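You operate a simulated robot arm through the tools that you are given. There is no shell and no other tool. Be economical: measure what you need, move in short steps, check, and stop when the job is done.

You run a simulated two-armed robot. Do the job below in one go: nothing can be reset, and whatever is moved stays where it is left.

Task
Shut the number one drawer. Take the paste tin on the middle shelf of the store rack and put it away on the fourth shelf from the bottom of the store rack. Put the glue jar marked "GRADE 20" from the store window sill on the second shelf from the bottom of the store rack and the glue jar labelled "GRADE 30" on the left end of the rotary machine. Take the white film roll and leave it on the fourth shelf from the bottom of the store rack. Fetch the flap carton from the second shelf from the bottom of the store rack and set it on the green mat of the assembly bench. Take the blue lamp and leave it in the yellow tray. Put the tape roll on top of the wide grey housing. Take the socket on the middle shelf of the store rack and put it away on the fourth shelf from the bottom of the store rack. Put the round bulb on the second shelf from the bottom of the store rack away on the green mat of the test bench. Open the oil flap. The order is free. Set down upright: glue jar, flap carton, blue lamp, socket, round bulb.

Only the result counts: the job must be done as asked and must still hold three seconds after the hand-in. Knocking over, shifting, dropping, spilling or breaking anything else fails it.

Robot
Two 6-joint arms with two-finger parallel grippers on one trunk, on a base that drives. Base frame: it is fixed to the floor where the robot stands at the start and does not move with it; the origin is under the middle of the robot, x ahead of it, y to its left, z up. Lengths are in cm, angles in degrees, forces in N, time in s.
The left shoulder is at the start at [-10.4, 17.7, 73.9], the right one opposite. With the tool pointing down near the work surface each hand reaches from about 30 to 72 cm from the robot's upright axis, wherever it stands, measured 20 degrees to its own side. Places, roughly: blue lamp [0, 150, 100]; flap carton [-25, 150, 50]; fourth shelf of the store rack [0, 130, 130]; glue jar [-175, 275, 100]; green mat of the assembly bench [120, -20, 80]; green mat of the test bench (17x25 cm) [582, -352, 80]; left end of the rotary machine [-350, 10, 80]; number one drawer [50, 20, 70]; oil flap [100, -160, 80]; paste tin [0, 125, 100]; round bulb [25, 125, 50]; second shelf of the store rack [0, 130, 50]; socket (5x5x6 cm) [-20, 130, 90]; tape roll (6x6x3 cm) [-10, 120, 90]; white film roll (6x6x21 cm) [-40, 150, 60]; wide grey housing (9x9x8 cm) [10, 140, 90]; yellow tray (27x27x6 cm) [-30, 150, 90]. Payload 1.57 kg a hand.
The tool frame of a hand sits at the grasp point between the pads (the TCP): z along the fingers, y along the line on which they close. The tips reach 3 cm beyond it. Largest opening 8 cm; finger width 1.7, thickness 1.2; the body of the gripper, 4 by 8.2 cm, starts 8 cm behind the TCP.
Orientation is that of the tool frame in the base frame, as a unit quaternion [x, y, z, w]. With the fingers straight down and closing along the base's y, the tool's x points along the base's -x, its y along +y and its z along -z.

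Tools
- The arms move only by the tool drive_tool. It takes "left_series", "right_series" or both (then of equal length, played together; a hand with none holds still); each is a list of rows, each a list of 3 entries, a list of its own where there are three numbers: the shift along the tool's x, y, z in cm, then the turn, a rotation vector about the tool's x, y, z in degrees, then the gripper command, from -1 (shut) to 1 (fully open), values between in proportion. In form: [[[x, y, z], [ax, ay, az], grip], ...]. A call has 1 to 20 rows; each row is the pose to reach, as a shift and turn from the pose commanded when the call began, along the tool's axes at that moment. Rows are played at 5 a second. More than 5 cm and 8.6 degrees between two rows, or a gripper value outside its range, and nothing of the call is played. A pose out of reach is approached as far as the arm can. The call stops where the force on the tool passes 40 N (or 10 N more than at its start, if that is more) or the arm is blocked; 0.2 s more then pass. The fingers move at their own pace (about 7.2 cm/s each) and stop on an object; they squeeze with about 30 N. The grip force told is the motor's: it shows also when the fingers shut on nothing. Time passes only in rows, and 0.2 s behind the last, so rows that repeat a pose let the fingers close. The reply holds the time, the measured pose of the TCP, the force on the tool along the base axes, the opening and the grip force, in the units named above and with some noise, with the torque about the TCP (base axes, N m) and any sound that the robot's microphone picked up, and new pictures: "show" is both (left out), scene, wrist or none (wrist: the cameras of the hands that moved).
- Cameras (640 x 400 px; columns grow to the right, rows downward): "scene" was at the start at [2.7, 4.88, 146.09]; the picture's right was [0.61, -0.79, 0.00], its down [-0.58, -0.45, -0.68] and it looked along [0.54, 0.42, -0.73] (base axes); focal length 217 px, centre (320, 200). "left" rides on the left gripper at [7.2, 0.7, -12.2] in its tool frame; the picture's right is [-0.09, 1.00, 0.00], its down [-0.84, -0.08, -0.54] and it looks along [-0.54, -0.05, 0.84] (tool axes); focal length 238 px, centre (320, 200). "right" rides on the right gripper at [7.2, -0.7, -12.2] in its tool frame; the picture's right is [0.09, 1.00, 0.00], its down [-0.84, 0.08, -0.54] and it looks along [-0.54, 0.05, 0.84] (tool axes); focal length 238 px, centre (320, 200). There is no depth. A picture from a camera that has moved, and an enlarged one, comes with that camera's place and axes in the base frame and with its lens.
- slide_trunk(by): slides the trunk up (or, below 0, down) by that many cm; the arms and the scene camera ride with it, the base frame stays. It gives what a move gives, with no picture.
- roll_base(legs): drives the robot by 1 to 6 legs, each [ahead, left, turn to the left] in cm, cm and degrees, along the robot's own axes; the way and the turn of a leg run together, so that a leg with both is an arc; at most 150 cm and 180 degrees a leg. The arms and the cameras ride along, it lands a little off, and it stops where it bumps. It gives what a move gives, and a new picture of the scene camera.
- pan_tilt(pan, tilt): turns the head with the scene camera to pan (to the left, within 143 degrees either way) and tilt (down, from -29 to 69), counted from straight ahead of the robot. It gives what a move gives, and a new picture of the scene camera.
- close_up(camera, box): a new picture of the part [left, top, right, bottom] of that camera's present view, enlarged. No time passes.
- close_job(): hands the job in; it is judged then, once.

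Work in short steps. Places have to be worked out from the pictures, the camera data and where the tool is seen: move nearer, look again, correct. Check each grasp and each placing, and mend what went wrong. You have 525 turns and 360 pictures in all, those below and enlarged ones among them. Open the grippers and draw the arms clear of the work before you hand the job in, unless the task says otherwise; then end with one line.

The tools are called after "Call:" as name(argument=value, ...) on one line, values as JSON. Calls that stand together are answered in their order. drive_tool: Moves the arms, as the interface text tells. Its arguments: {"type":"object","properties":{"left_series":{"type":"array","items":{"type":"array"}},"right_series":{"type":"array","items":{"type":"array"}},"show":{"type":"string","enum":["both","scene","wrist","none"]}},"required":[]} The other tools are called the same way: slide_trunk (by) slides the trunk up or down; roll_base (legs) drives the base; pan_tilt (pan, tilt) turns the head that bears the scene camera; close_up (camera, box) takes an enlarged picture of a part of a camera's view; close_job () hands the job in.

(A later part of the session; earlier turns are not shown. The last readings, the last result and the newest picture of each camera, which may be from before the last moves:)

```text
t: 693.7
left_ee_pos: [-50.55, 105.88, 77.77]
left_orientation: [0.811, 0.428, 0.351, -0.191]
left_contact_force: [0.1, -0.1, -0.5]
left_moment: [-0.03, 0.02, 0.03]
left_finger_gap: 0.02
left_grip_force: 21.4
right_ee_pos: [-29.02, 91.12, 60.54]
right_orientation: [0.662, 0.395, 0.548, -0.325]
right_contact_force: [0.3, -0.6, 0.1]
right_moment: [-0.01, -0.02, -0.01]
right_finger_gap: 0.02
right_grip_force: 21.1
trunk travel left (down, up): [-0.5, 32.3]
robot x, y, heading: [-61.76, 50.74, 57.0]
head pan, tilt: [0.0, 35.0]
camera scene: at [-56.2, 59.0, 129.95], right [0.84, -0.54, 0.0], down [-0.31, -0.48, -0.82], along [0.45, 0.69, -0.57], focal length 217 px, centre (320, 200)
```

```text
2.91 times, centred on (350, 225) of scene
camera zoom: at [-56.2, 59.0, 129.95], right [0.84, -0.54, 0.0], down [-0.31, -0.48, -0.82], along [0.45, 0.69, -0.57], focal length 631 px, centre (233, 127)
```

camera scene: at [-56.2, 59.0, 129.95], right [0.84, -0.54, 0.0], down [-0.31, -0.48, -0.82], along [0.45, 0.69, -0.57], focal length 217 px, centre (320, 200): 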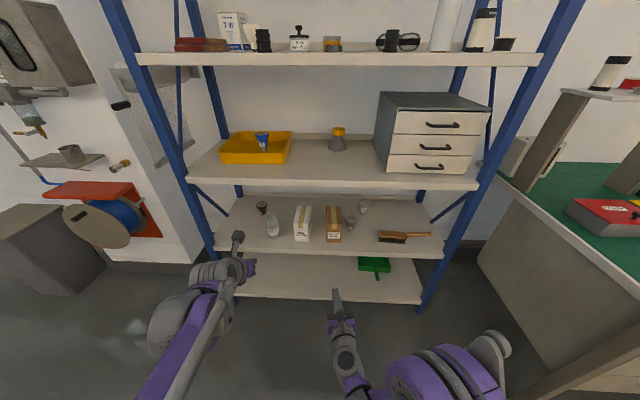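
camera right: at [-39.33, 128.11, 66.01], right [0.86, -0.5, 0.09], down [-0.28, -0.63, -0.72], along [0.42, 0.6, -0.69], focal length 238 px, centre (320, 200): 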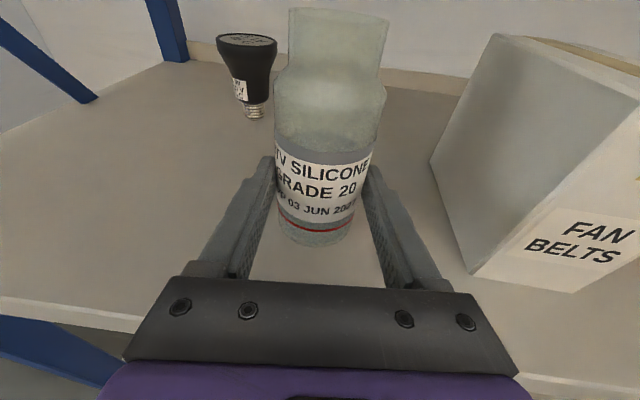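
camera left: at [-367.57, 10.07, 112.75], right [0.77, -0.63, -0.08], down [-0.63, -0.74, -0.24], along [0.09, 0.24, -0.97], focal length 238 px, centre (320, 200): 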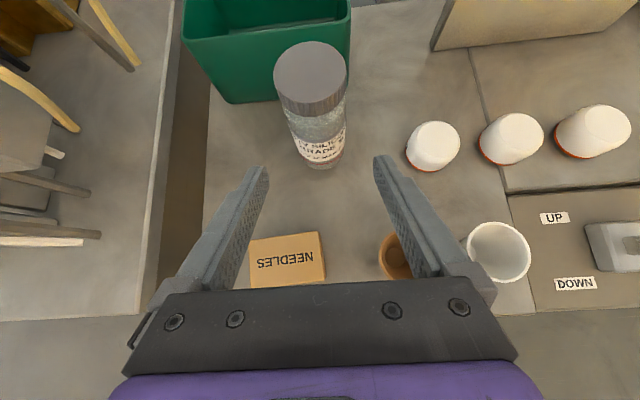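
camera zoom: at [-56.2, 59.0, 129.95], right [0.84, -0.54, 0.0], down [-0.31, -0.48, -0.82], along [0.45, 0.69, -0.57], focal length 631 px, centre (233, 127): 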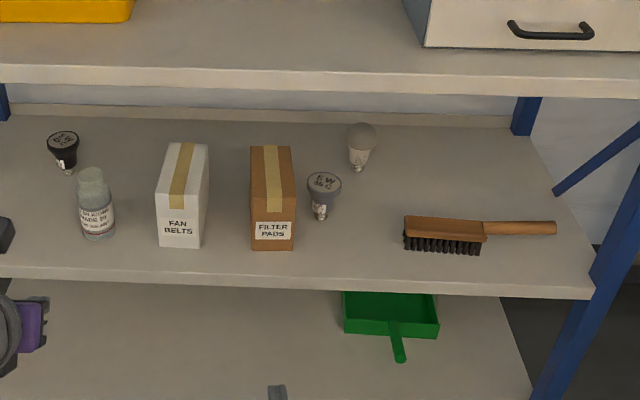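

The round bulb stands behind the brush and grey lamp, at about X 114.7, Y 58.6. I retract the left arm, raise the right hand to pass over the brush, open it, and line up.

Call:
drive_tool(left_series=[[[-2.8, 0, -3], [0, 0, 0], -1], [[-5.6, 0, -6], [0, 0, 0], -1], [[-8.4, 0, -9], [0, 0, 0], -1], [[-11.2, 0, -12], [0, 0, 0], -1]], right_series=[[[1.5, 0, -0.3], [0, 0, 0], 1], [[3, 0, -0.6], [0, 0, 0], 1], [[4.5, 0, -0.9], [0, 0, 0], 1], [[6, 0, -1.2], [0, 0, 0], 1]], show="none")

Call:
roll_base(legs=[[0, 0, -2.3], [0, -15, 0], [18, 0, 0]])

Call:
close_up(camera="right", box=[0, 0, 640, 400])

```text
t: 694.7
left_ee_pos: [-59.9, 92.03, 77.76]
left_orientation: [0.811, 0.428, 0.351, -0.19]
left_contact_force: [0.6, 0.1, 0.1]
left_moment: [-0.02, 0.01, 0.01]
left_finger_gap: 0.01
left_grip_force: 20.8
right_ee_pos: [-28.84, 91.03, 66.73]
right_orientation: [0.661, 0.395, 0.548, -0.325]
right_contact_force: [1.1, -0.2, -0.9]
right_moment: [0.02, -0.03, -0.02]
right_finger_gap: 8.01
right_grip_force: 0.1
trunk travel left (down, up): [-0.5, 32.3]
robot x, y, heading: [-61.64, 50.47, 57.2]
head pan, tilt: [0.0, 35.0]
```

```text
t: 698.1
left_ee_pos: [-35.64, 98.1, 77.62]
left_orientation: [0.818, 0.413, 0.354, -0.185]
left_contact_force: [0.1, -0.6, 0.1]
left_moment: [0.0, 0.0, 0.04]
left_finger_gap: 0.0
left_grip_force: 20.9
right_ee_pos: [-4.89, 95.77, 66.7]
right_orientation: [0.669, 0.383, 0.554, -0.314]
right_contact_force: [0.3, -0.1, -0.1]
right_moment: [-0.01, 0.02, -0.01]
right_finger_gap: 8.0
right_grip_force: 0.1
trunk travel left (down, up): [-0.5, 32.3]
robot x, y, heading: [-39.08, 57.07, 54.9]
head pan, tilt: [0.0, 35.0]
camera scene: at [-33.23, 64.84, 129.95], right [0.82, -0.58, 0.0], down [-0.33, -0.47, -0.82], along [0.47, 0.67, -0.57], focal length 217 px, centre (320, 200)
```

scene: 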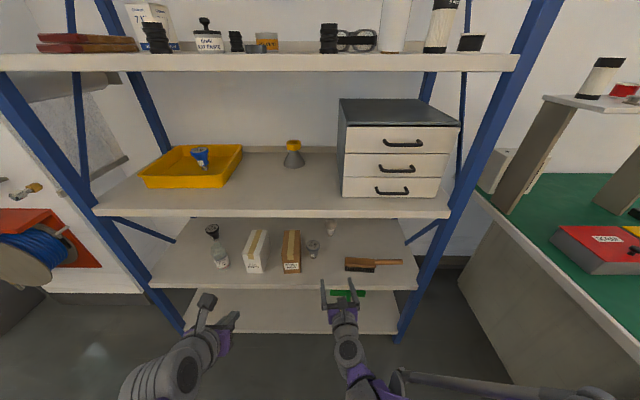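

```text
1.00 times, centred on (320, 200) of right (not enlarged: the box is as wide or as high as the picture)
camera zoom: at [-10.78, 86.97, 76.08], right [0.87, -0.49, 0.09], down [-0.28, -0.63, -0.72], along [0.41, 0.6, -0.69], focal length 238 px, centre (320, 200)
```

zoom: 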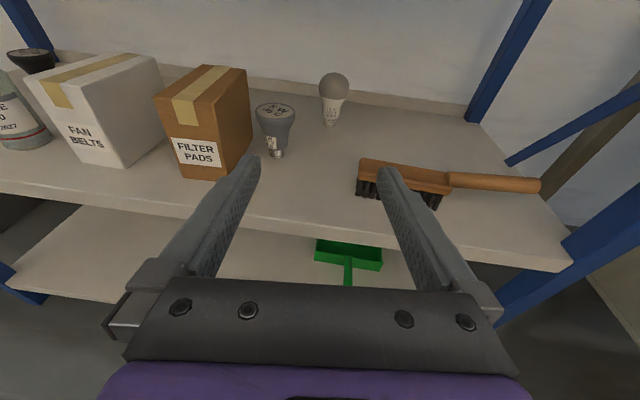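

Path at this height is clear. I roll 24 cm forward and look.

Call:
roll_base(legs=[[24, 0, 0]])

Call:
close_up(camera="right", box=[0, 0, 640, 400])

```text
t: 699.9
left_ee_pos: [-21.92, 117.57, 77.6]
left_orientation: [0.818, 0.413, 0.355, -0.185]
left_contact_force: [0.0, 0.3, -0.2]
left_moment: [0.0, 0.01, 0.01]
left_finger_gap: 0.01
left_grip_force: 20.8
right_ee_pos: [8.9, 115.29, 66.69]
right_orientation: [0.669, 0.382, 0.555, -0.314]
right_contact_force: [-0.7, -0.1, 0.5]
right_moment: [0.03, -0.02, -0.01]
right_finger_gap: 8.0
right_grip_force: 0.0
trunk travel left (down, up): [-0.5, 32.3]
robot x, y, heading: [-25.16, 76.48, 54.8]
head pan, tilt: [0.0, 35.0]
camera scene: at [-19.5, 84.31, 129.95], right [0.82, -0.58, 0.0], down [-0.33, -0.47, -0.82], along [0.47, 0.67, -0.57], focal length 217 px, centre (320, 200)
```

scene: 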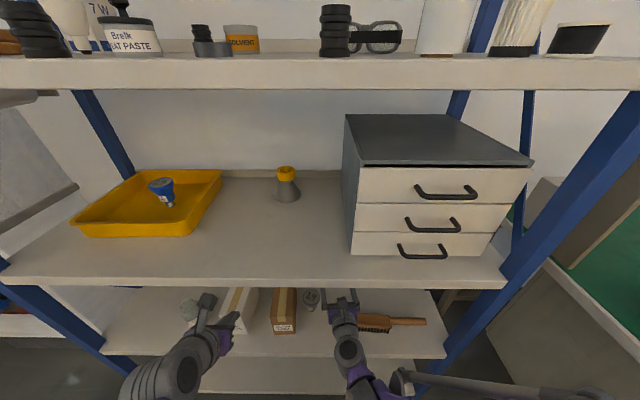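

```text
1.00 times, centred on (320, 200) of right (not enlarged: the box is as wide or as high as the picture)
camera zoom: at [2.95, 106.44, 76.08], right [0.87, -0.49, 0.09], down [-0.28, -0.63, -0.72], along [0.41, 0.6, -0.69], focal length 238 px, centre (320, 200)
```

zoom: 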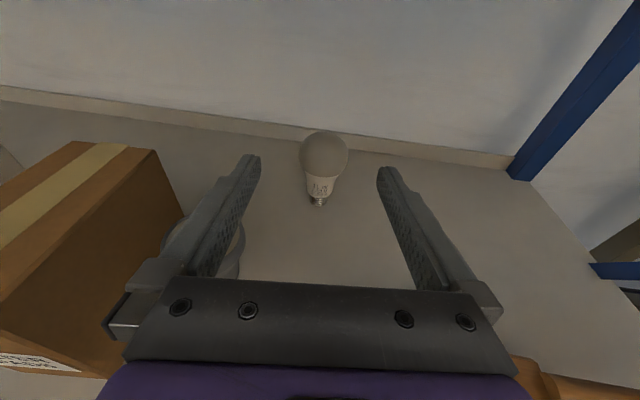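

Bulb is 14.3 cm ahead and 0.9 right. I move above it, then descend around the globe.

Call:
drive_tool(right_series=[[[0.9, 0.3, 4.7], [0, 0, 0], 1], [[1.8, 0.6, 9.3], [0, 0, 0], 1], [[2.67, 0.85, 13.9], [0, 0, 0], 1]], show="wrist")

```text
t: 700.7
left_ee_pos: [-21.85, 117.66, 77.67]
left_orientation: [0.819, 0.413, 0.354, -0.184]
left_contact_force: [0.6, 0.4, 0.0]
left_moment: [-0.03, -0.01, -0.04]
left_finger_gap: 0.0
left_grip_force: 21.3
right_ee_pos: [16.81, 126.95, 66.82]
right_orientation: [0.669, 0.382, 0.555, -0.314]
right_contact_force: [0.2, 0.1, -0.6]
right_moment: [-0.04, 0.01, -0.03]
right_finger_gap: 7.98
right_grip_force: 0.0
trunk travel left (down, up): [-0.5, 32.3]
robot x, y, heading: [-25.2, 76.4, 54.8]
head pan, tilt: [0.0, 35.0]
camera right: at [10.85, 118.13, 76.01], right [0.87, -0.49, 0.09], down [-0.28, -0.63, -0.72], along [0.41, 0.6, -0.69], focal length 238 px, centre (320, 200)
```

right: 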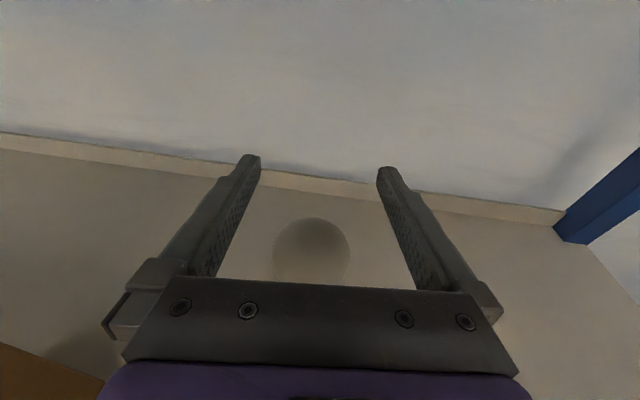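

Globe (≈6.7 cm) is centred. I descend around it.

Call:
drive_tool(right_series=[[[-1.9, 0, 1.1], [0, 0, 0], 1], [[-4.0, 0, 1.5], [0, 0, 0], 1], [[-6, 0, 1.9], [0, 0, 0], 1], [[-7.4, 0, 2.2], [0, 0, 0], 1]], show="wrist")

```text
t: 701.7
left_ee_pos: [-21.83, 117.61, 77.59]
left_orientation: [0.819, 0.412, 0.355, -0.184]
left_contact_force: [0.0, 0.8, 0.0]
left_moment: [-0.01, 0.02, 0.01]
left_finger_gap: 0.0
left_grip_force: 20.6
right_ee_pos: [17.33, 127.48, 59.05]
right_orientation: [0.669, 0.382, 0.555, -0.314]
right_contact_force: [-0.7, -0.4, 0.1]
right_moment: [-0.03, -0.02, 0.03]
right_finger_gap: 8.0
right_grip_force: 0.1
trunk travel left (down, up): [-0.5, 32.3]
robot x, y, heading: [-25.14, 76.25, 54.8]
head pan, tilt: [0.0, 35.0]
camera right: at [11.35, 118.71, 68.47], right [0.87, -0.49, 0.09], down [-0.28, -0.63, -0.72], along [0.41, 0.6, -0.69], focal length 238 px, centre (320, 200)
```

right: 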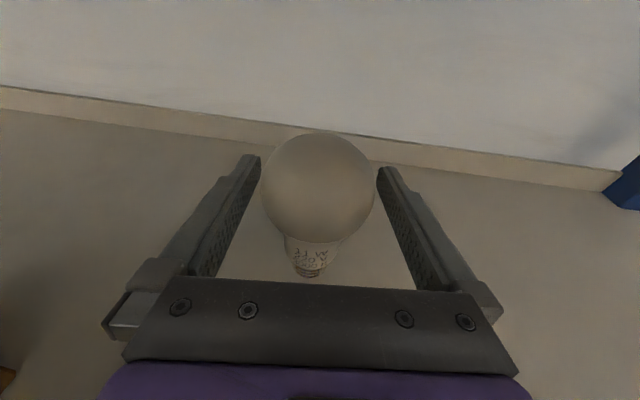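

Call:
drive_tool(right_series=[[[0, 0, 0.4], [0, 0, 0], 0.6], [[0, 0, 0.4], [0, 0, 0], -1], [[0, 0, 0.4], [0, 0, 0], -1], [[0, 0, 0.4], [0, 0, 0], -1], [[1, 0, 0.2], [0, 0, 0], -1], [[3, 0, -0.2], [0, 0, 0], -1], [[7.5, 0, -1], [0, 0, 0], -1]], show="wrist")

```text
t: 703.3
left_ee_pos: [-21.96, 117.5, 77.62]
left_orientation: [0.819, 0.412, 0.355, -0.185]
left_contact_force: [0.0, -0.2, 0.0]
left_moment: [0.01, -0.03, -0.03]
left_finger_gap: 0.01
left_grip_force: 21.3
right_ee_pos: [17.66, 128.04, 66.81]
right_orientation: [0.669, 0.383, 0.554, -0.315]
right_contact_force: [0.0, 0.6, 0.7]
right_moment: [-0.05, -0.01, 0.01]
right_finger_gap: 5.79
right_grip_force: 30.3
trunk travel left (down, up): [-0.5, 32.3]
robot x, y, heading: [-25.42, 75.95, 54.8]
head pan, tilt: [0.0, 35.0]
camera right: at [11.5, 119.22, 76.13], right [0.87, -0.49, 0.09], down [-0.28, -0.63, -0.72], along [0.41, 0.6, -0.69], focal length 238 px, centre (320, 200)
```

right: 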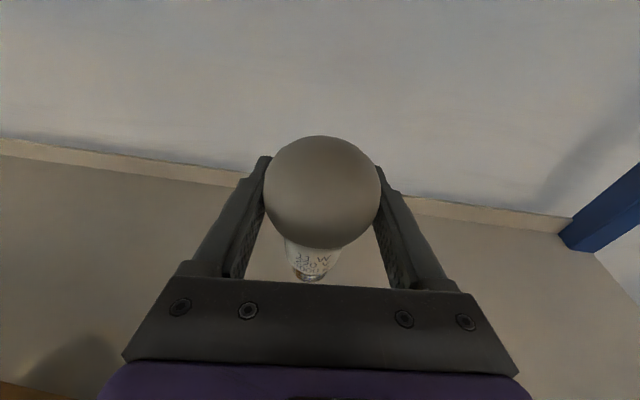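

Bulb held. I back straight out 60 cm and look at it.

Call:
roll_base(legs=[[-58, 0, 0]])

Call:
close_up(camera="right", box=[0, 0, 640, 400])

```text
t: 706.6
left_ee_pos: [-55.2, 70.25, 77.62]
left_orientation: [0.819, 0.412, 0.354, -0.184]
left_contact_force: [0.6, -1.0, 0.1]
left_moment: [0.04, -0.01, -0.01]
left_finger_gap: 0.0
left_grip_force: 20.8
right_ee_pos: [-15.89, 80.62, 66.69]
right_orientation: [0.669, 0.382, 0.555, -0.314]
right_contact_force: [-0.5, 0.2, -0.9]
right_moment: [-0.02, 0.0, 0.01]
right_finger_gap: 5.81
right_grip_force: 30.5
trunk travel left (down, up): [-0.5, 32.3]
robot x, y, heading: [-58.27, 29.04, 54.6]
head pan, tilt: [0.0, 35.0]
camera scene: at [-52.92, 36.94, 129.95], right [0.82, -0.58, 0.0], down [-0.33, -0.47, -0.82], along [0.47, 0.67, -0.57], focal length 217 px, centre (320, 200)
```

scene: 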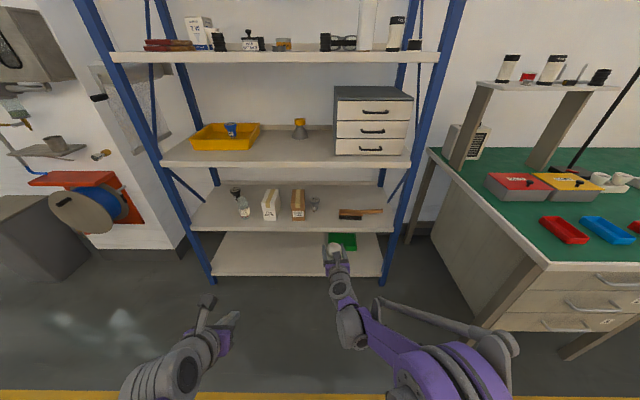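

```text
1.00 times, centred on (320, 200) of right (not enlarged: the box is as wide or as high as the picture)
camera zoom: at [-21.86, 71.9, 76.1], right [0.86, -0.49, 0.09], down [-0.28, -0.63, -0.72], along [0.41, 0.6, -0.69], focal length 238 px, centre (320, 200)
```

zoom: 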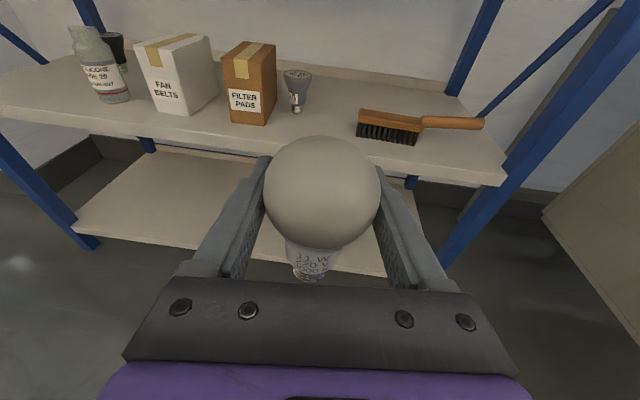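

Bulb upright in the grip. I draw the hand in, raise the trunk, and drive right along the aisle toward the test bench.

Call:
drive_tool(right_series=[[[0, 0, -4], [0, 0, 0], -1], [[0, 0, -8], [0, 0, 0], -1], [[0, 0, -12], [0, 0, 0], -1], [[0, 0, -15], [0, 0, 0], -1]], show="none")

Call:
slide_trunk(by=25)

Call:
roll_base(legs=[[-9, 0, 0], [0, -140, 0], [0, -120, 0]])

Call:
pan_tilt(pan=-80, tilt=25)

```text
t: 707.6
left_ee_pos: [-55.21, 70.22, 77.67]
left_orientation: [0.819, 0.412, 0.354, -0.185]
left_contact_force: [0.8, -0.8, 0.7]
left_moment: [-0.02, 0.01, -0.01]
left_finger_gap: 0.0
left_grip_force: 21.5
right_ee_pos: [-23.33, 68.13, 69.57]
right_orientation: [0.669, 0.382, 0.555, -0.314]
right_contact_force: [0.2, 0.6, -1.1]
right_moment: [0.01, -0.01, 0.01]
right_finger_gap: 5.82
right_grip_force: 30.4
trunk travel left (down, up): [-0.5, 32.3]
robot x, y, heading: [-58.6, 28.86, 54.9]
head pan, tilt: [0.0, 35.0]
```

```text
t: 710.2
left_ee_pos: [-55.3, 70.23, 102.73]
left_orientation: [0.818, 0.413, 0.355, -0.184]
left_contact_force: [0.1, 0.1, 0.9]
left_moment: [-0.02, -0.02, -0.01]
left_finger_gap: 0.0
left_grip_force: 21.0
right_ee_pos: [-23.45, 67.88, 94.54]
right_orientation: [0.669, 0.382, 0.555, -0.314]
right_contact_force: [0.4, 0.5, -0.7]
right_moment: [0.03, 0.01, 0.0]
right_finger_gap: 5.78
right_grip_force: 29.6
trunk travel left (down, up): [-25.5, 7.3]
robot x, y, heading: [-58.86, 29.01, 54.6]
head pan, tilt: [0.0, 35.0]
```

```text
t: 733.5
left_ee_pos: [152.82, -79.54, 102.67]
left_orientation: [0.809, 0.431, 0.35, -0.192]
left_contact_force: [0.3, -0.2, 0.4]
left_moment: [-0.02, -0.04, 0.05]
left_finger_gap: 0.0
left_grip_force: 21.4
right_ee_pos: [184.65, -80.38, 94.46]
right_orientation: [0.66, 0.398, 0.547, -0.327]
right_contact_force: [0.6, 0.8, -0.5]
right_moment: [0.03, 0.01, -0.01]
right_finger_gap: 5.79
right_grip_force: 30.1
trunk travel left (down, up): [-25.5, 7.3]
robot x, y, heading: [151.68, -120.5, 57.4]
head pan, tilt: [0.0, 35.0]
camera scene: at [154.0, -116.89, 155.25], right [0.84, -0.54, 0.0], down [-0.31, -0.48, -0.82], along [0.44, 0.69, -0.57], focal length 217 px, centre (320, 200)
```

scene: 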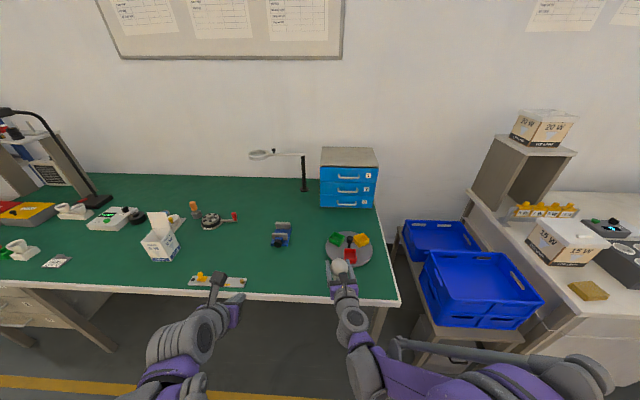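

```text
t: 735.1
left_ee_pos: [152.75, -79.49, 102.65]
left_orientation: [0.809, 0.431, 0.35, -0.192]
left_contact_force: [-0.5, 0.1, -1.0]
left_moment: [0.0, -0.01, 0.02]
left_finger_gap: 0.01
left_grip_force: 20.6
right_ee_pos: [184.72, -80.26, 94.5]
right_orientation: [0.66, 0.397, 0.548, -0.327]
right_contact_force: [0.3, -0.4, -0.6]
right_moment: [0.03, 0.0, 0.0]
right_finger_gap: 5.8
right_grip_force: 29.7
trunk travel left (down, up): [-25.5, 7.3]
robot x, y, heading: [151.59, -121.28, 57.3]
head pan, tilt: [-80.0, 25.0]
camera scene: at [157.77, -127.84, 156.82], right [-0.38, -0.92, 0.0], down [-0.39, 0.16, -0.91], along [0.84, -0.35, -0.42], focal length 217 px, centre (320, 200)
```

scene: 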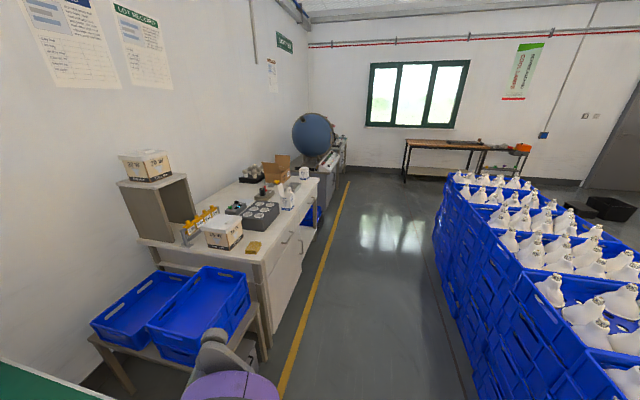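

I correct the heading and continue right along the aisle.

Call:
roll_base(legs=[[-6, 0, -2.7], [0, -140, 0], [0, -140, 0]])

Call:
pan_tilt(pan=-60, tilt=25)

```text
t: 760.1
left_ee_pos: [378.81, -247.74, 102.51]
left_orientation: [0.821, 0.409, 0.355, -0.183]
left_contact_force: [0.3, 0.9, -0.2]
left_moment: [-0.02, 0.01, -0.02]
left_finger_gap: 0.01
left_grip_force: 21.0
right_ee_pos: [410.6, -250.26, 94.56]
right_orientation: [0.671, 0.379, 0.556, -0.311]
right_contact_force: [-0.1, 0.0, -0.8]
right_moment: [0.01, 0.02, -0.02]
right_finger_gap: 5.75
right_grip_force: 30.5
trunk travel left (down, up): [-25.5, 7.3]
robot x, y, heading: [375.25, -288.56, 53.9]
head pan, tilt: [-80.0, 25.0]
camera scene: at [381.08, -296.2, 156.82], right [-0.43, -0.9, 0.0], down [-0.38, 0.18, -0.91], along [0.82, -0.39, -0.42], focal length 217 px, centre (320, 200)
```

scene: 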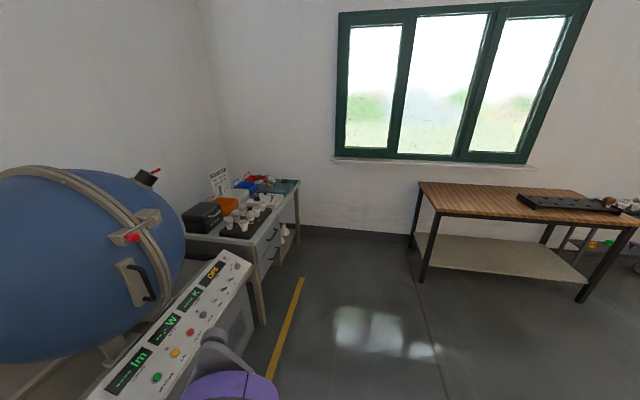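

```text
t: 761.0
left_ee_pos: [378.81, -247.68, 102.54]
left_orientation: [0.821, 0.409, 0.355, -0.183]
left_contact_force: [0.8, -0.8, 0.4]
left_moment: [0.04, 0.01, -0.02]
left_finger_gap: 0.0
left_grip_force: 21.5
right_ee_pos: [410.59, -250.18, 94.56]
right_orientation: [0.671, 0.378, 0.557, -0.311]
right_contact_force: [-0.2, 0.2, -1.1]
right_moment: [0.0, -0.04, 0.0]
right_finger_gap: 5.76
right_grip_force: 30.3
trunk travel left (down, up): [-25.5, 7.3]
robot x, y, heading: [375.12, -288.87, 54.3]
head pan, tilt: [-60.0, 25.0]
camera scene: at [381.95, -293.12, 156.82], right [-0.1, -0.99, 0.0], down [-0.42, 0.04, -0.91], along [0.9, -0.09, -0.42], focal length 217 px, centre (320, 200)
```

scene: 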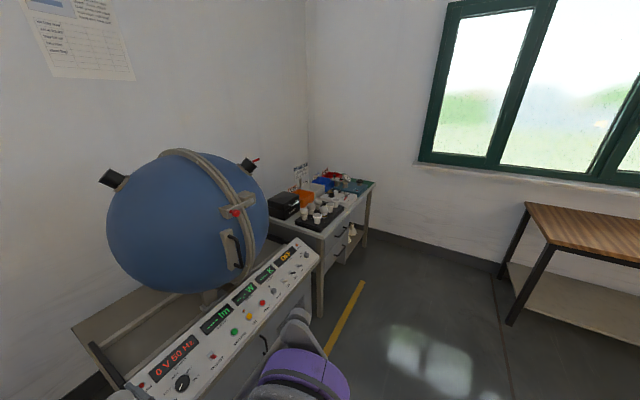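

Call:
roll_base(legs=[[0, -100, 0.6], [0, -80, 0]])

Call:
pan_tilt(pan=-25, tilt=40)

```text
t: 777.0
left_ee_pos: [524.56, -354.6, 102.56]
left_orientation: [0.826, 0.398, 0.358, -0.178]
left_contact_force: [-0.4, -0.1, -0.1]
left_moment: [0.0, 0.0, -0.03]
left_finger_gap: 0.0
left_grip_force: 21.1
right_ee_pos: [556.32, -358.04, 94.48]
right_orientation: [0.677, 0.37, 0.56, -0.303]
right_contact_force: [0.4, -0.7, -0.4]
right_moment: [0.0, 0.0, 0.03]
right_finger_gap: 5.69
right_grip_force: 29.9
trunk travel left (down, up): [-25.5, 7.3]
robot x, y, heading: [519.86, -395.85, 52.7]
head pan, tilt: [-60.0, 25.0]
camera scene: at [526.62, -400.16, 156.82], right [-0.13, -0.99, 0.0], down [-0.42, 0.05, -0.91], along [0.9, -0.11, -0.42], focal length 217 px, centre (320, 200)
```

scene: 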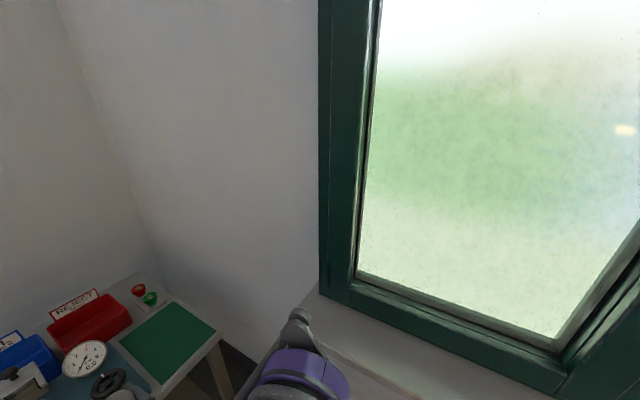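

```text
t: 778.1
left_ee_pos: [524.64, -354.61, 102.65]
left_orientation: [0.826, 0.397, 0.358, -0.177]
left_contact_force: [-0.1, 0.4, 0.9]
left_moment: [0.01, 0.02, -0.01]
left_finger_gap: 0.0
left_grip_force: 21.4
right_ee_pos: [556.33, -358.03, 94.38]
right_orientation: [0.676, 0.37, 0.56, -0.304]
right_contact_force: [0.7, 0.5, -1.2]
right_moment: [0.03, 0.04, -0.02]
right_finger_gap: 5.69
right_grip_force: 30.5
trunk travel left (down, up): [-25.5, 7.3]
robot x, y, heading: [519.87, -395.75, 52.6]
head pan, tilt: [-25.0, 40.0]
camera scene: at [525.01, -395.04, 154.49], right [0.46, -0.89, 0.0], down [-0.57, -0.3, -0.77], along [0.68, 0.36, -0.64], focal length 217 px, centre (320, 200)
```

scene: 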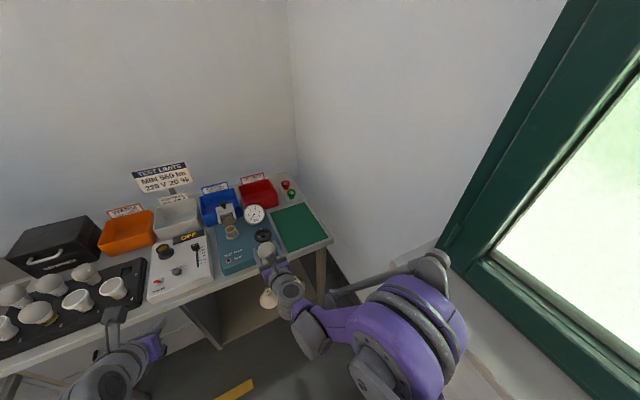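

The green mat is at (581.5, −352.5), i.e. ahead-right. The window sill is close on the right, so I move the base forward 10 and reach right with the arm.

Call:
roll_base(legs=[[8, 0, 2]])

Call:
drive_tool(right_series=[[[0.7, 2, 3.5], [0, 0, 0], -1], [[1.3, 5, 6.5], [0, 0, 0], -1], [[1.8, 8.5, 9], [0, 0, 0], -1], [[2, 12, 10], [0, 0, 0], -1], [[2, 16, 10], [0, 0, 0], -1]], show="both")

```text
t: 779.1
left_ee_pos: [527.91, -348.13, 102.6]
left_orientation: [0.819, 0.413, 0.354, -0.184]
left_contact_force: [0.0, 0.1, -0.4]
left_moment: [-0.01, -0.01, -0.01]
left_finger_gap: 0.0
left_grip_force: 21.2
right_ee_pos: [559.83, -350.29, 94.46]
right_orientation: [0.669, 0.383, 0.554, -0.315]
right_contact_force: [2.0, 0.0, -0.3]
right_moment: [-0.02, -0.05, 0.02]
right_finger_gap: 5.72
right_grip_force: 30.3
trunk travel left (down, up): [-25.5, 7.3]
robot x, y, heading: [524.66, -389.7, 54.7]
head pan, tilt: [-25.0, 40.0]
camera scene: at [529.75, -388.35, 154.49], right [0.5, -0.87, 0.0], down [-0.56, -0.32, -0.77], along [0.67, 0.38, -0.64], focal length 217 px, centre (320, 200)
```

scene: 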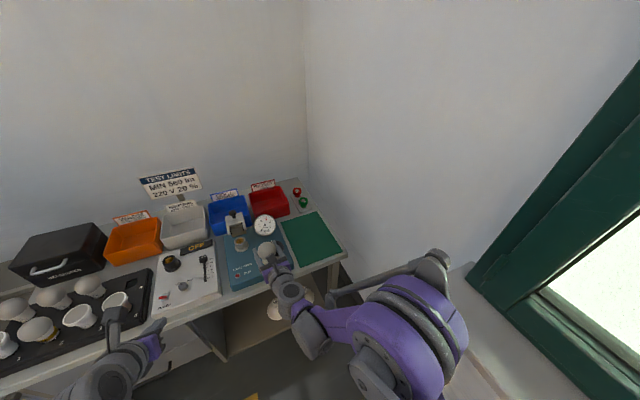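

```text
t: 780.3
left_ee_pos: [527.72, -348.22, 102.72]
left_orientation: [0.818, 0.412, 0.356, -0.184]
left_contact_force: [0.8, 0.0, 0.5]
left_moment: [0.02, -0.03, 0.0]
left_finger_gap: 0.0
left_grip_force: 20.9
right_ee_pos: [574.47, -346.9, 94.5]
right_orientation: [0.674, 0.363, 0.57, -0.297]
right_contact_force: [-4.8, 4.1, 22.6]
right_moment: [-0.6, 1.67, -0.37]
right_finger_gap: 6.01
right_grip_force: 29.9
right hand out of reach, approached as far as the arm can: row 3, 4, 5
trunk travel left (down, up): [-25.5, 7.3]
robot x, y, heading: [525.2, -389.45, 54.9]
head pan, tilt: [-25.0, 40.0]
camera scene: at [529.52, -388.54, 154.51], right [0.5, -0.87, 0.0], down [-0.56, -0.32, -0.77], along [0.67, 0.38, -0.64], focal length 217 px, centre (320, 200)
camera right: at [567.66, -355.34, 103.7], right [0.83, -0.54, 0.1], down [-0.31, -0.61, -0.73], along [0.46, 0.58, -0.68], focal length 238 px, centre (320, 200)
```

scene: 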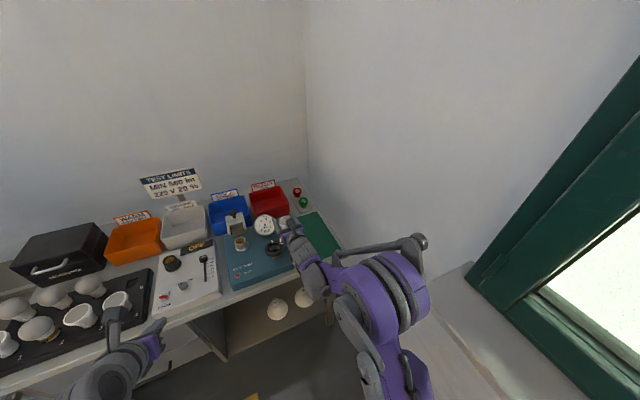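
right: 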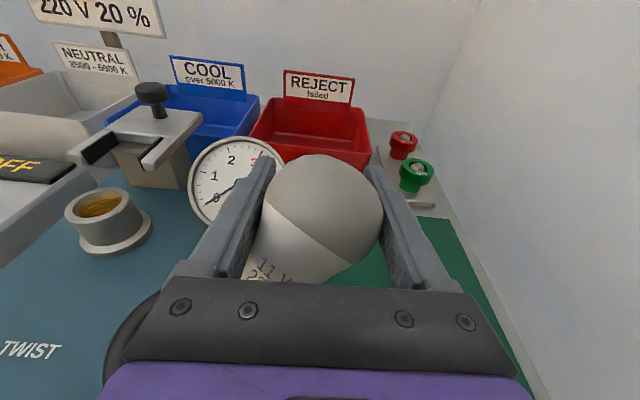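

The bulb's base caught on the panel's knob. I lift straight up at once.

Call:
drive_tool(right_series=[[[1.5, 0, -0.3], [0, 0, 0], -1], [[4, 0, -0.8], [0, 0, 0], -1], [[8, 0, -1.6], [0, 0, 0], -1]], show="wrist")

Call:
close_up(camera="scene", box=[200, 170, 360, 310])

```text
t: 781.1
left_ee_pos: [527.85, -348.14, 102.64]
left_orientation: [0.819, 0.412, 0.355, -0.184]
left_contact_force: [-0.2, -0.8, 0.6]
left_moment: [0.03, -0.05, 0.0]
left_finger_gap: 0.0
left_grip_force: 21.2
right_ee_pos: [574.12, -346.58, 102.67]
right_orientation: [0.676, 0.364, 0.569, -0.295]
right_contact_force: [-0.1, 0.1, 0.0]
right_moment: [-0.05, -0.02, 0.01]
right_finger_gap: 6.01
right_grip_force: 30.3
trunk travel left (down, up): [-25.5, 7.3]
robot x, y, heading: [524.71, -389.3, 54.8]
head pan, tilt: [-25.0, 40.0]
camera right: at [567.4, -355.01, 112.04], right [0.83, -0.54, 0.11], down [-0.31, -0.61, -0.73], along [0.46, 0.57, -0.68], focal length 238 px, centre (320, 200)
```

right: 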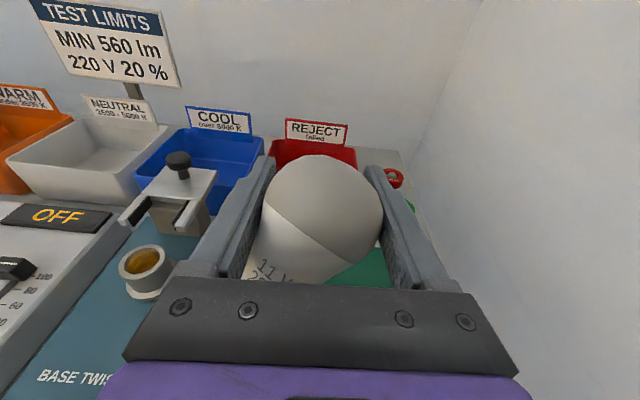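

```text
2.86 times, centred on (280, 240) of scene
camera zoom: at [529.66, -388.47, 154.49], right [0.5, -0.87, 0.0], down [-0.56, -0.32, -0.77], along [0.67, 0.38, -0.64], focal length 619 px, centre (434, 86)
```

zoom: 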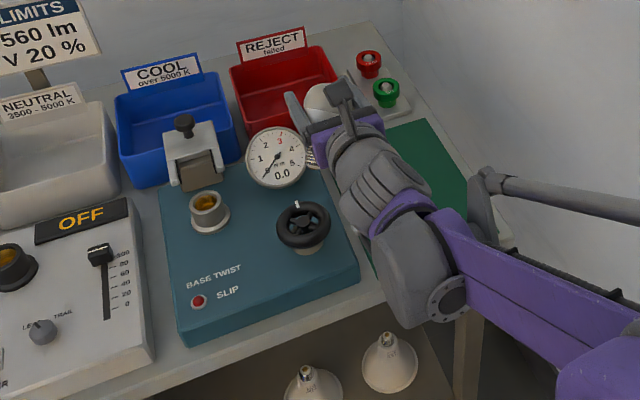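

The bulb turned in the grip (cap points back-left-down). I shift the base 9 cm right, and roll the hand −32° so the sideways lean is removed.

Call:
roll_base(legs=[[0, -9, 0]])

Call:
drive_tool(right_series=[[[2, 0, 0], [0, 0, -8], -1], [[3, 0, 0], [0, 0, -16], -1], [[3, 0, 0], [0, 0, -24], -1], [[3, 0, 0], [0, 0, -32], -1]], show="both")

```text
t: 782.6
left_ee_pos: [535.21, -353.28, 102.7]
left_orientation: [0.819, 0.412, 0.355, -0.184]
left_contact_force: [0.1, 0.1, -0.6]
left_moment: [0.0, 0.02, 0.01]
left_finger_gap: 0.02
left_grip_force: 21.3
right_ee_pos: [581.39, -351.78, 102.72]
right_orientation: [0.675, 0.363, 0.57, -0.296]
right_contact_force: [1.1, 0.6, -0.9]
right_moment: [0.02, -0.01, 0.04]
right_finger_gap: 5.98
right_grip_force: 30.2
trunk travel left (down, up): [-25.5, 7.3]
robot x, y, heading: [531.91, -394.73, 54.7]
head pan, tilt: [-25.0, 40.0]
camera scene: at [537.05, -393.6, 154.49], right [0.5, -0.87, 0.0], down [-0.56, -0.32, -0.77], along [0.67, 0.38, -0.64], focal length 217 px, centre (320, 200)
```

scene: 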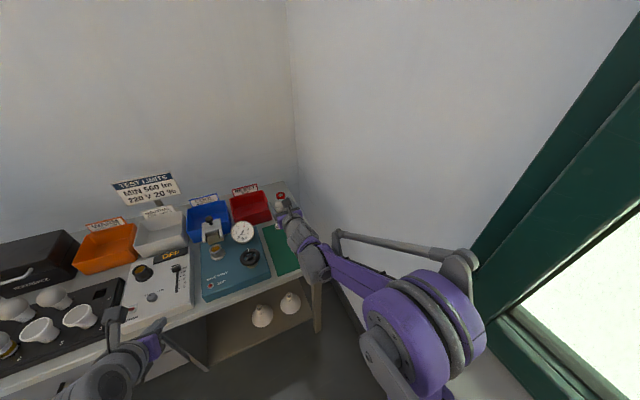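

```text
t: 783.6
left_ee_pos: [535.27, -353.29, 102.6]
left_orientation: [0.819, 0.412, 0.354, -0.184]
left_contact_force: [-0.1, 0.0, 0.4]
left_moment: [-0.02, 0.0, 0.0]
left_finger_gap: 0.02
left_grip_force: 21.1
right_ee_pos: [581.44, -351.15, 105.7]
right_orientation: [0.549, 0.536, 0.629, -0.127]
right_contact_force: [-0.1, -0.3, -0.9]
right_moment: [-0.01, 0.0, -0.03]
right_finger_gap: 5.98
right_grip_force: 29.4
trunk travel left (down, up): [-25.5, 7.3]
robot x, y, heading: [531.82, -394.38, 54.7]
head pan, tilt: [-25.0, 40.0]
camera scene: at [537.02, -393.58, 154.49], right [0.5, -0.87, 0.0], down [-0.56, -0.32, -0.77], along [0.67, 0.38, -0.64], focal length 217 px, centre (320, 200)
camera right: at [571.73, -357.78, 113.47], right [0.71, -0.35, 0.61], down [0.06, -0.83, -0.55], along [0.7, 0.43, -0.57], focal length 238 px, centre (320, 200)
```

scene: 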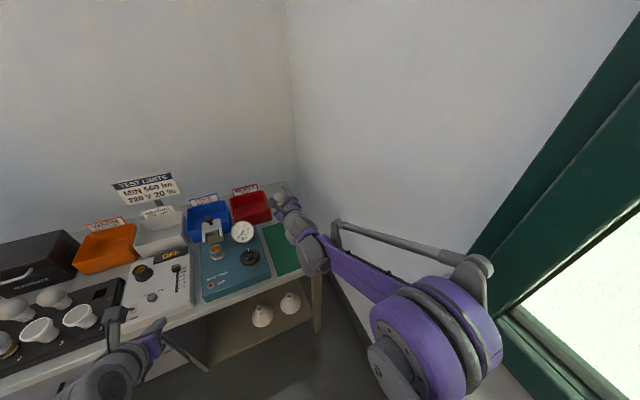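
right: 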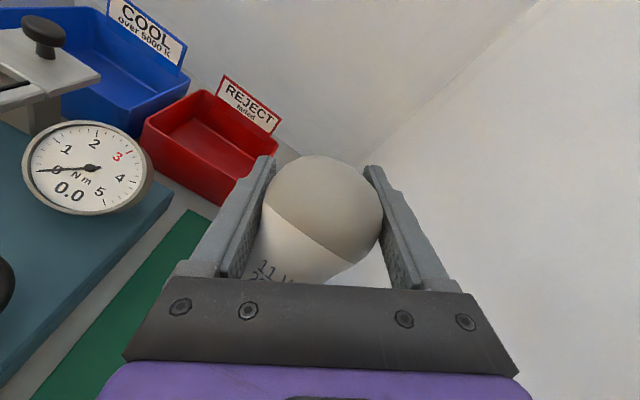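

The sideways lean is gone; about 37° lean toward the robot remains. I pitch the hand up in steps about the lateral axis and view it.

Call:
drive_tool(right_series=[[[0, 0, 0], [-4.3, 6.7, 0], -1], [[0, 0, 0], [-8.7, 13.4, 0], -1], [[0, 0, 0], [-13, 20.2, 0], -1], [[0, 0, 0], [-16.3, 25.2, 0], -1]], show="both")

Call:
close_up(camera="scene", box=[230, 170, 340, 290])

```text
t: 784.6
left_ee_pos: [535.33, -353.29, 102.59]
left_orientation: [0.819, 0.412, 0.355, -0.184]
left_contact_force: [-0.2, -0.1, -0.3]
left_moment: [-0.02, 0.02, 0.02]
left_finger_gap: 0.0
left_grip_force: 21.2
right_ee_pos: [584.88, -353.71, 105.55]
right_orientation: [0.4, 0.419, 0.796, -0.177]
right_contact_force: [0.1, -0.2, 0.1]
right_moment: [0.0, -0.02, -0.01]
right_finger_gap: 5.97
right_grip_force: 30.1
right hand out of reach, approached as far as the arm can: row 1, 2, 3, 4
trunk travel left (down, up): [-25.5, 7.3]
robot x, y, heading: [531.81, -394.36, 54.9]
head pan, tilt: [-25.0, 40.0]
camera scene: at [537.05, -393.53, 154.49], right [0.5, -0.87, 0.0], down [-0.56, -0.32, -0.77], along [0.67, 0.38, -0.64], focal length 217 px, centre (320, 200)
camera right: at [574.18, -362.82, 106.95], right [0.56, -0.58, 0.6], down [0.3, -0.53, -0.79], along [0.77, 0.62, -0.12], focal length 238 px, centre (320, 200)
```

scene: 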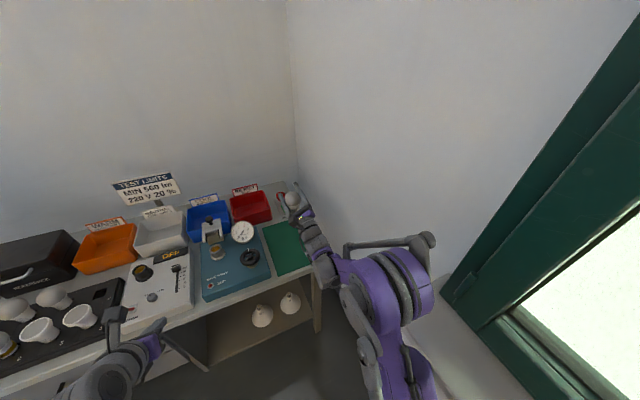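
right: 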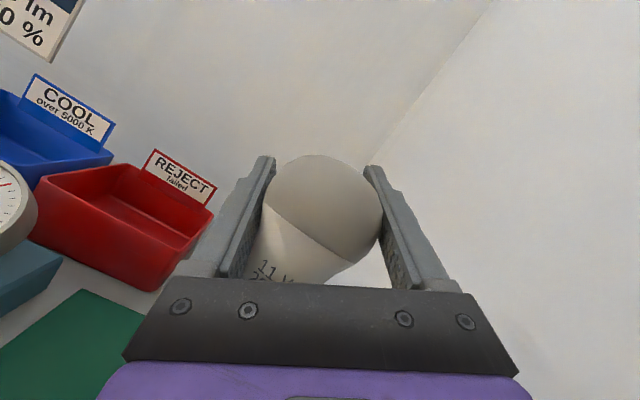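

```text
3.33 times, centred on (285, 230) of scene
camera zoom: at [537.05, -393.53, 154.49], right [0.5, -0.87, 0.0], down [-0.56, -0.32, -0.77], along [0.67, 0.38, -0.64], focal length 722 px, centre (437, 100)
```

zoom: 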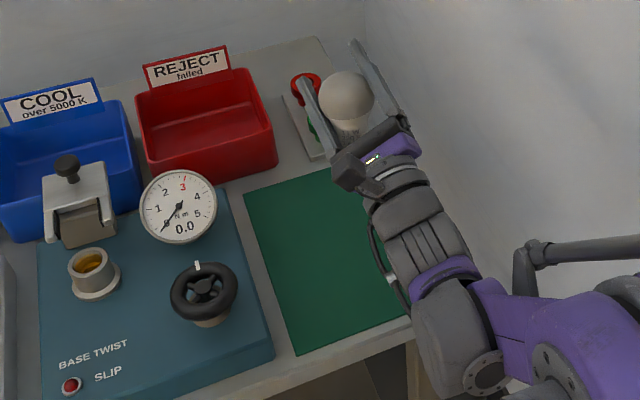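

Hand now points up 19° and the bulb hangs within ~8° of vertical. I move it over the mat's near part and lower to ~2 cm above.

Call:
drive_tool(right_series=[[[-0.8, -2.2, -2.7], [0, 0, 0], -1], [[-1.6, -4.4, -5.4], [0, 0, 0], -1], [[-2.43, -6.58, -8.03], [0, 0, 0], -1], [[-5.5, -8.7, -9.4], [0, 0, 0], -1], [[-8.7, -10.8, -10.7], [0, 0, 0], -1]], show="both")

Call:
close_up(camera="scene", box=[230, 170, 340, 290])

```text
t: 785.8
left_ee_pos: [535.3, -353.28, 102.64]
left_orientation: [0.819, 0.413, 0.354, -0.185]
left_contact_force: [-0.6, 0.0, -0.6]
left_moment: [-0.02, -0.01, -0.06]
left_finger_gap: 0.0
left_grip_force: 21.6
right_ee_pos: [579.95, -357.63, 89.59]
right_orientation: [0.395, 0.426, 0.793, -0.181]
right_contact_force: [-0.3, 0.1, -0.9]
right_moment: [0.02, 0.01, -0.01]
right_finger_gap: 5.95
right_grip_force: 30.2
right hand out of reach, approached as far as the arm can: row 2, 3, 4, 5
trunk travel left (down, up): [-25.5, 7.3]
robot x, y, heading: [531.9, -394.28, 54.5]
head pan, tilt: [-25.0, 40.0]
camera scene: at [537.06, -393.53, 154.49], right [0.5, -0.87, 0.0], down [-0.56, -0.32, -0.77], along [0.66, 0.38, -0.64], focal length 217 px, centre (320, 200)
camera right: at [569.35, -366.94, 90.94], right [0.57, -0.56, 0.6], down [0.31, -0.53, -0.79], along [0.76, 0.64, -0.12], focal length 238 px, centre (320, 200)
```

scene: 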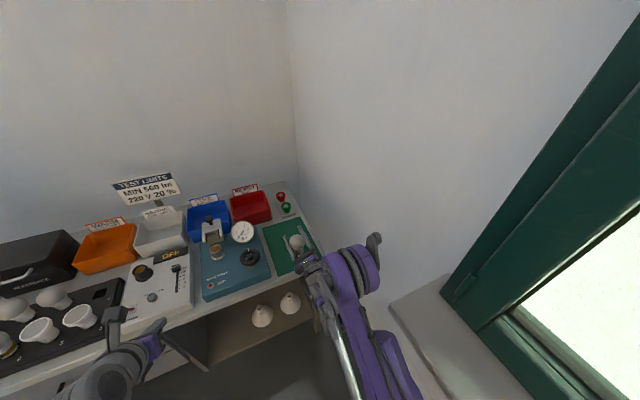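
right: 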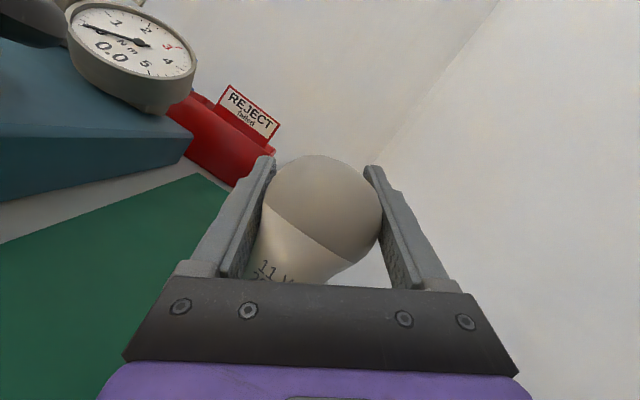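

```text
3.33 times, centred on (285, 230) of scene
camera zoom: at [537.06, -393.53, 154.49], right [0.5, -0.87, 0.0], down [-0.56, -0.32, -0.77], along [0.66, 0.38, -0.64], focal length 722 px, centre (437, 100)
```

zoom: 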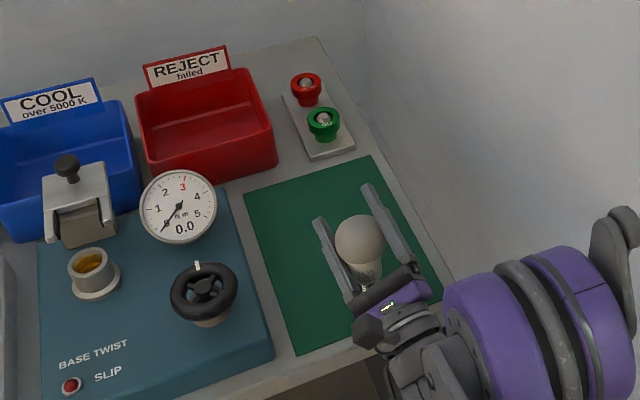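

Slight residual lean (cap back/right by ~8°). I apply one more small correction rotation.

Call:
drive_tool(right_series=[[[0, 0, 0], [-2.5, 2.7, 1.6], -1], [[0, 0, 0], [-5.1, 5.4, 3.3], -1]], show="none")

Call:
close_up(camera="scene", box=[260, 200, 330, 280])

```text
t: 786.4
left_ee_pos: [535.26, -353.34, 102.63]
left_orientation: [0.819, 0.412, 0.355, -0.185]
left_contact_force: [0.0, 0.4, 0.3]
left_moment: [-0.01, -0.01, -0.02]
left_finger_gap: 0.0
left_grip_force: 21.2
right_ee_pos: [582.03, -359.51, 89.61]
right_orientation: [0.372, 0.378, 0.821, -0.211]
right_contact_force: [-0.7, 0.0, -0.6]
right_moment: [0.0, -0.02, 0.01]
right_finger_gap: 5.96
right_grip_force: 29.3
right hand out of reach, approached as far as the arm can: row 1, 2
trunk travel left (down, up): [-25.5, 7.3]
robot x, y, heading: [531.98, -394.56, 54.7]
head pan, tilt: [-25.0, 40.0]
```

```text
5.00 times, centred on (295, 240) of scene
camera zoom: at [537.02, -393.56, 154.49], right [0.5, -0.87, 0.0], down [-0.56, -0.32, -0.77], along [0.67, 0.38, -0.64], focal length 1084 px, centre (445, 0)
```

zoom: 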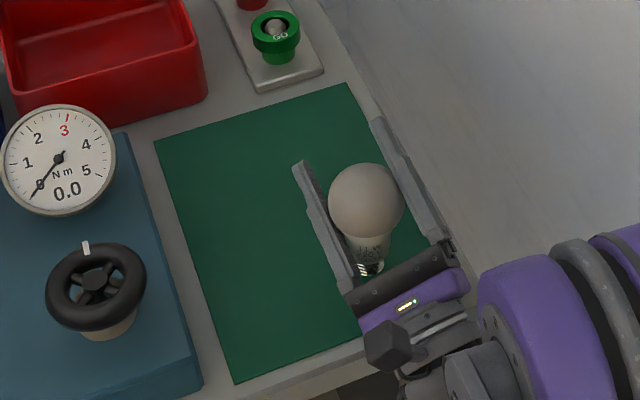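

The bulb now hangs vertical. I shift the base 4 cm left to bring it to the mat's middle, then lower in small steps.

Call:
roll_base(legs=[[0, 4, 0]])

Call:
drive_tool(right_series=[[[-0.39, -0.23, -0.22], [0, 0, 0], -1], [[-0.77, -0.46, -0.44], [0, 0, 0], -1], [[-1.08, -0.65, -0.61], [0, 0, 0], -1], [[-1.39, -0.83, -0.79], [0, 0, 0], -1], [[-1.62, -0.97, -0.92], [0, 0, 0], -1], [[-1.85, -1.11, -1.05], [0, 0, 0], -1]], show="none")

Call:
close_up(camera="scene", box=[260, 200, 330, 280])

```text
t: 787.4
left_ee_pos: [531.98, -350.99, 102.53]
left_orientation: [0.818, 0.413, 0.355, -0.185]
left_contact_force: [0.2, 0.4, -1.4]
left_moment: [-0.01, 0.0, 0.0]
left_finger_gap: 0.01
left_grip_force: 21.4
right_ee_pos: [578.76, -357.23, 89.69]
right_orientation: [0.372, 0.379, 0.821, -0.21]
right_contact_force: [0.4, -0.8, -1.0]
right_moment: [0.0, 0.02, 0.0]
right_finger_gap: 5.96
right_grip_force: 30.1
trunk travel left (down, up): [-25.5, 7.3]
robot x, y, heading: [528.72, -392.09, 54.7]
head pan, tilt: [-25.0, 40.0]
camera scene: at [533.74, -391.26, 154.49], right [0.5, -0.87, 0.0], down [-0.56, -0.32, -0.77], along [0.67, 0.38, -0.64], focal length 217 px, centre (320, 200)
```

scene: 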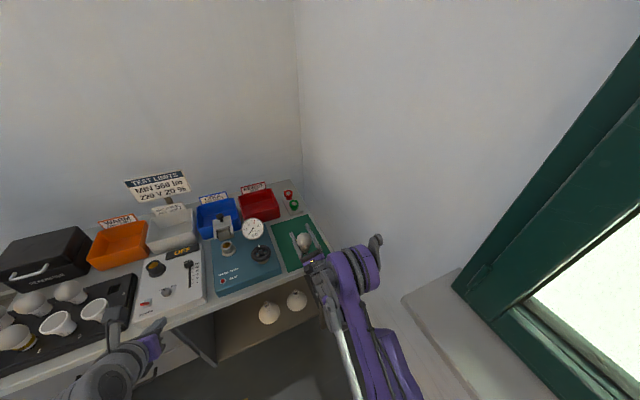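

```text
t: 788.1
left_ee_pos: [532.02, -350.93, 102.68]
left_orientation: [0.818, 0.413, 0.355, -0.184]
left_contact_force: [-0.8, 0.3, -0.1]
left_moment: [0.01, 0.0, -0.05]
left_finger_gap: 0.0
left_grip_force: 21.0
right_ee_pos: [578.49, -357.35, 89.02]
right_orientation: [0.368, 0.376, 0.823, -0.213]
right_contact_force: [-3.5, -1.9, 27.0]
right_moment: [-1.47, 0.95, 0.04]
right_finger_gap: 5.91
right_grip_force: 30.0
trunk travel left (down, up): [-25.5, 7.3]
robot x, y, heading: [528.59, -392.31, 54.8]
head pan, tilt: [-25.0, 40.0]
stopped in row 3 (right hand): the force on the tool passed its limit at 54 N (the readings are from after the stop); the commanded pose is now the measured one
```

```text
5.00 times, centred on (295, 240) of scene
camera zoom: at [533.55, -391.44, 154.51], right [0.5, -0.87, 0.0], down [-0.56, -0.32, -0.77], along [0.67, 0.38, -0.64], focal length 1084 px, centre (445, 0)
```

zoom: 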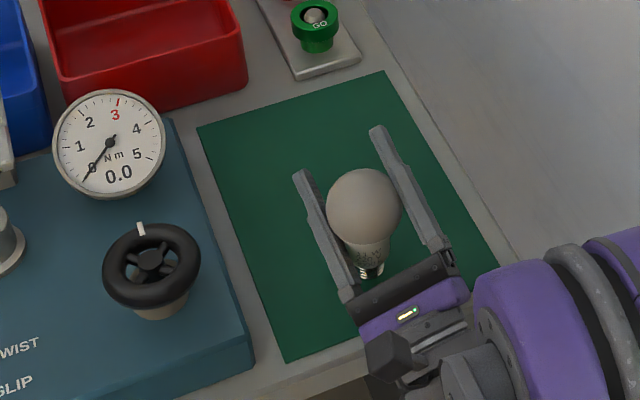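

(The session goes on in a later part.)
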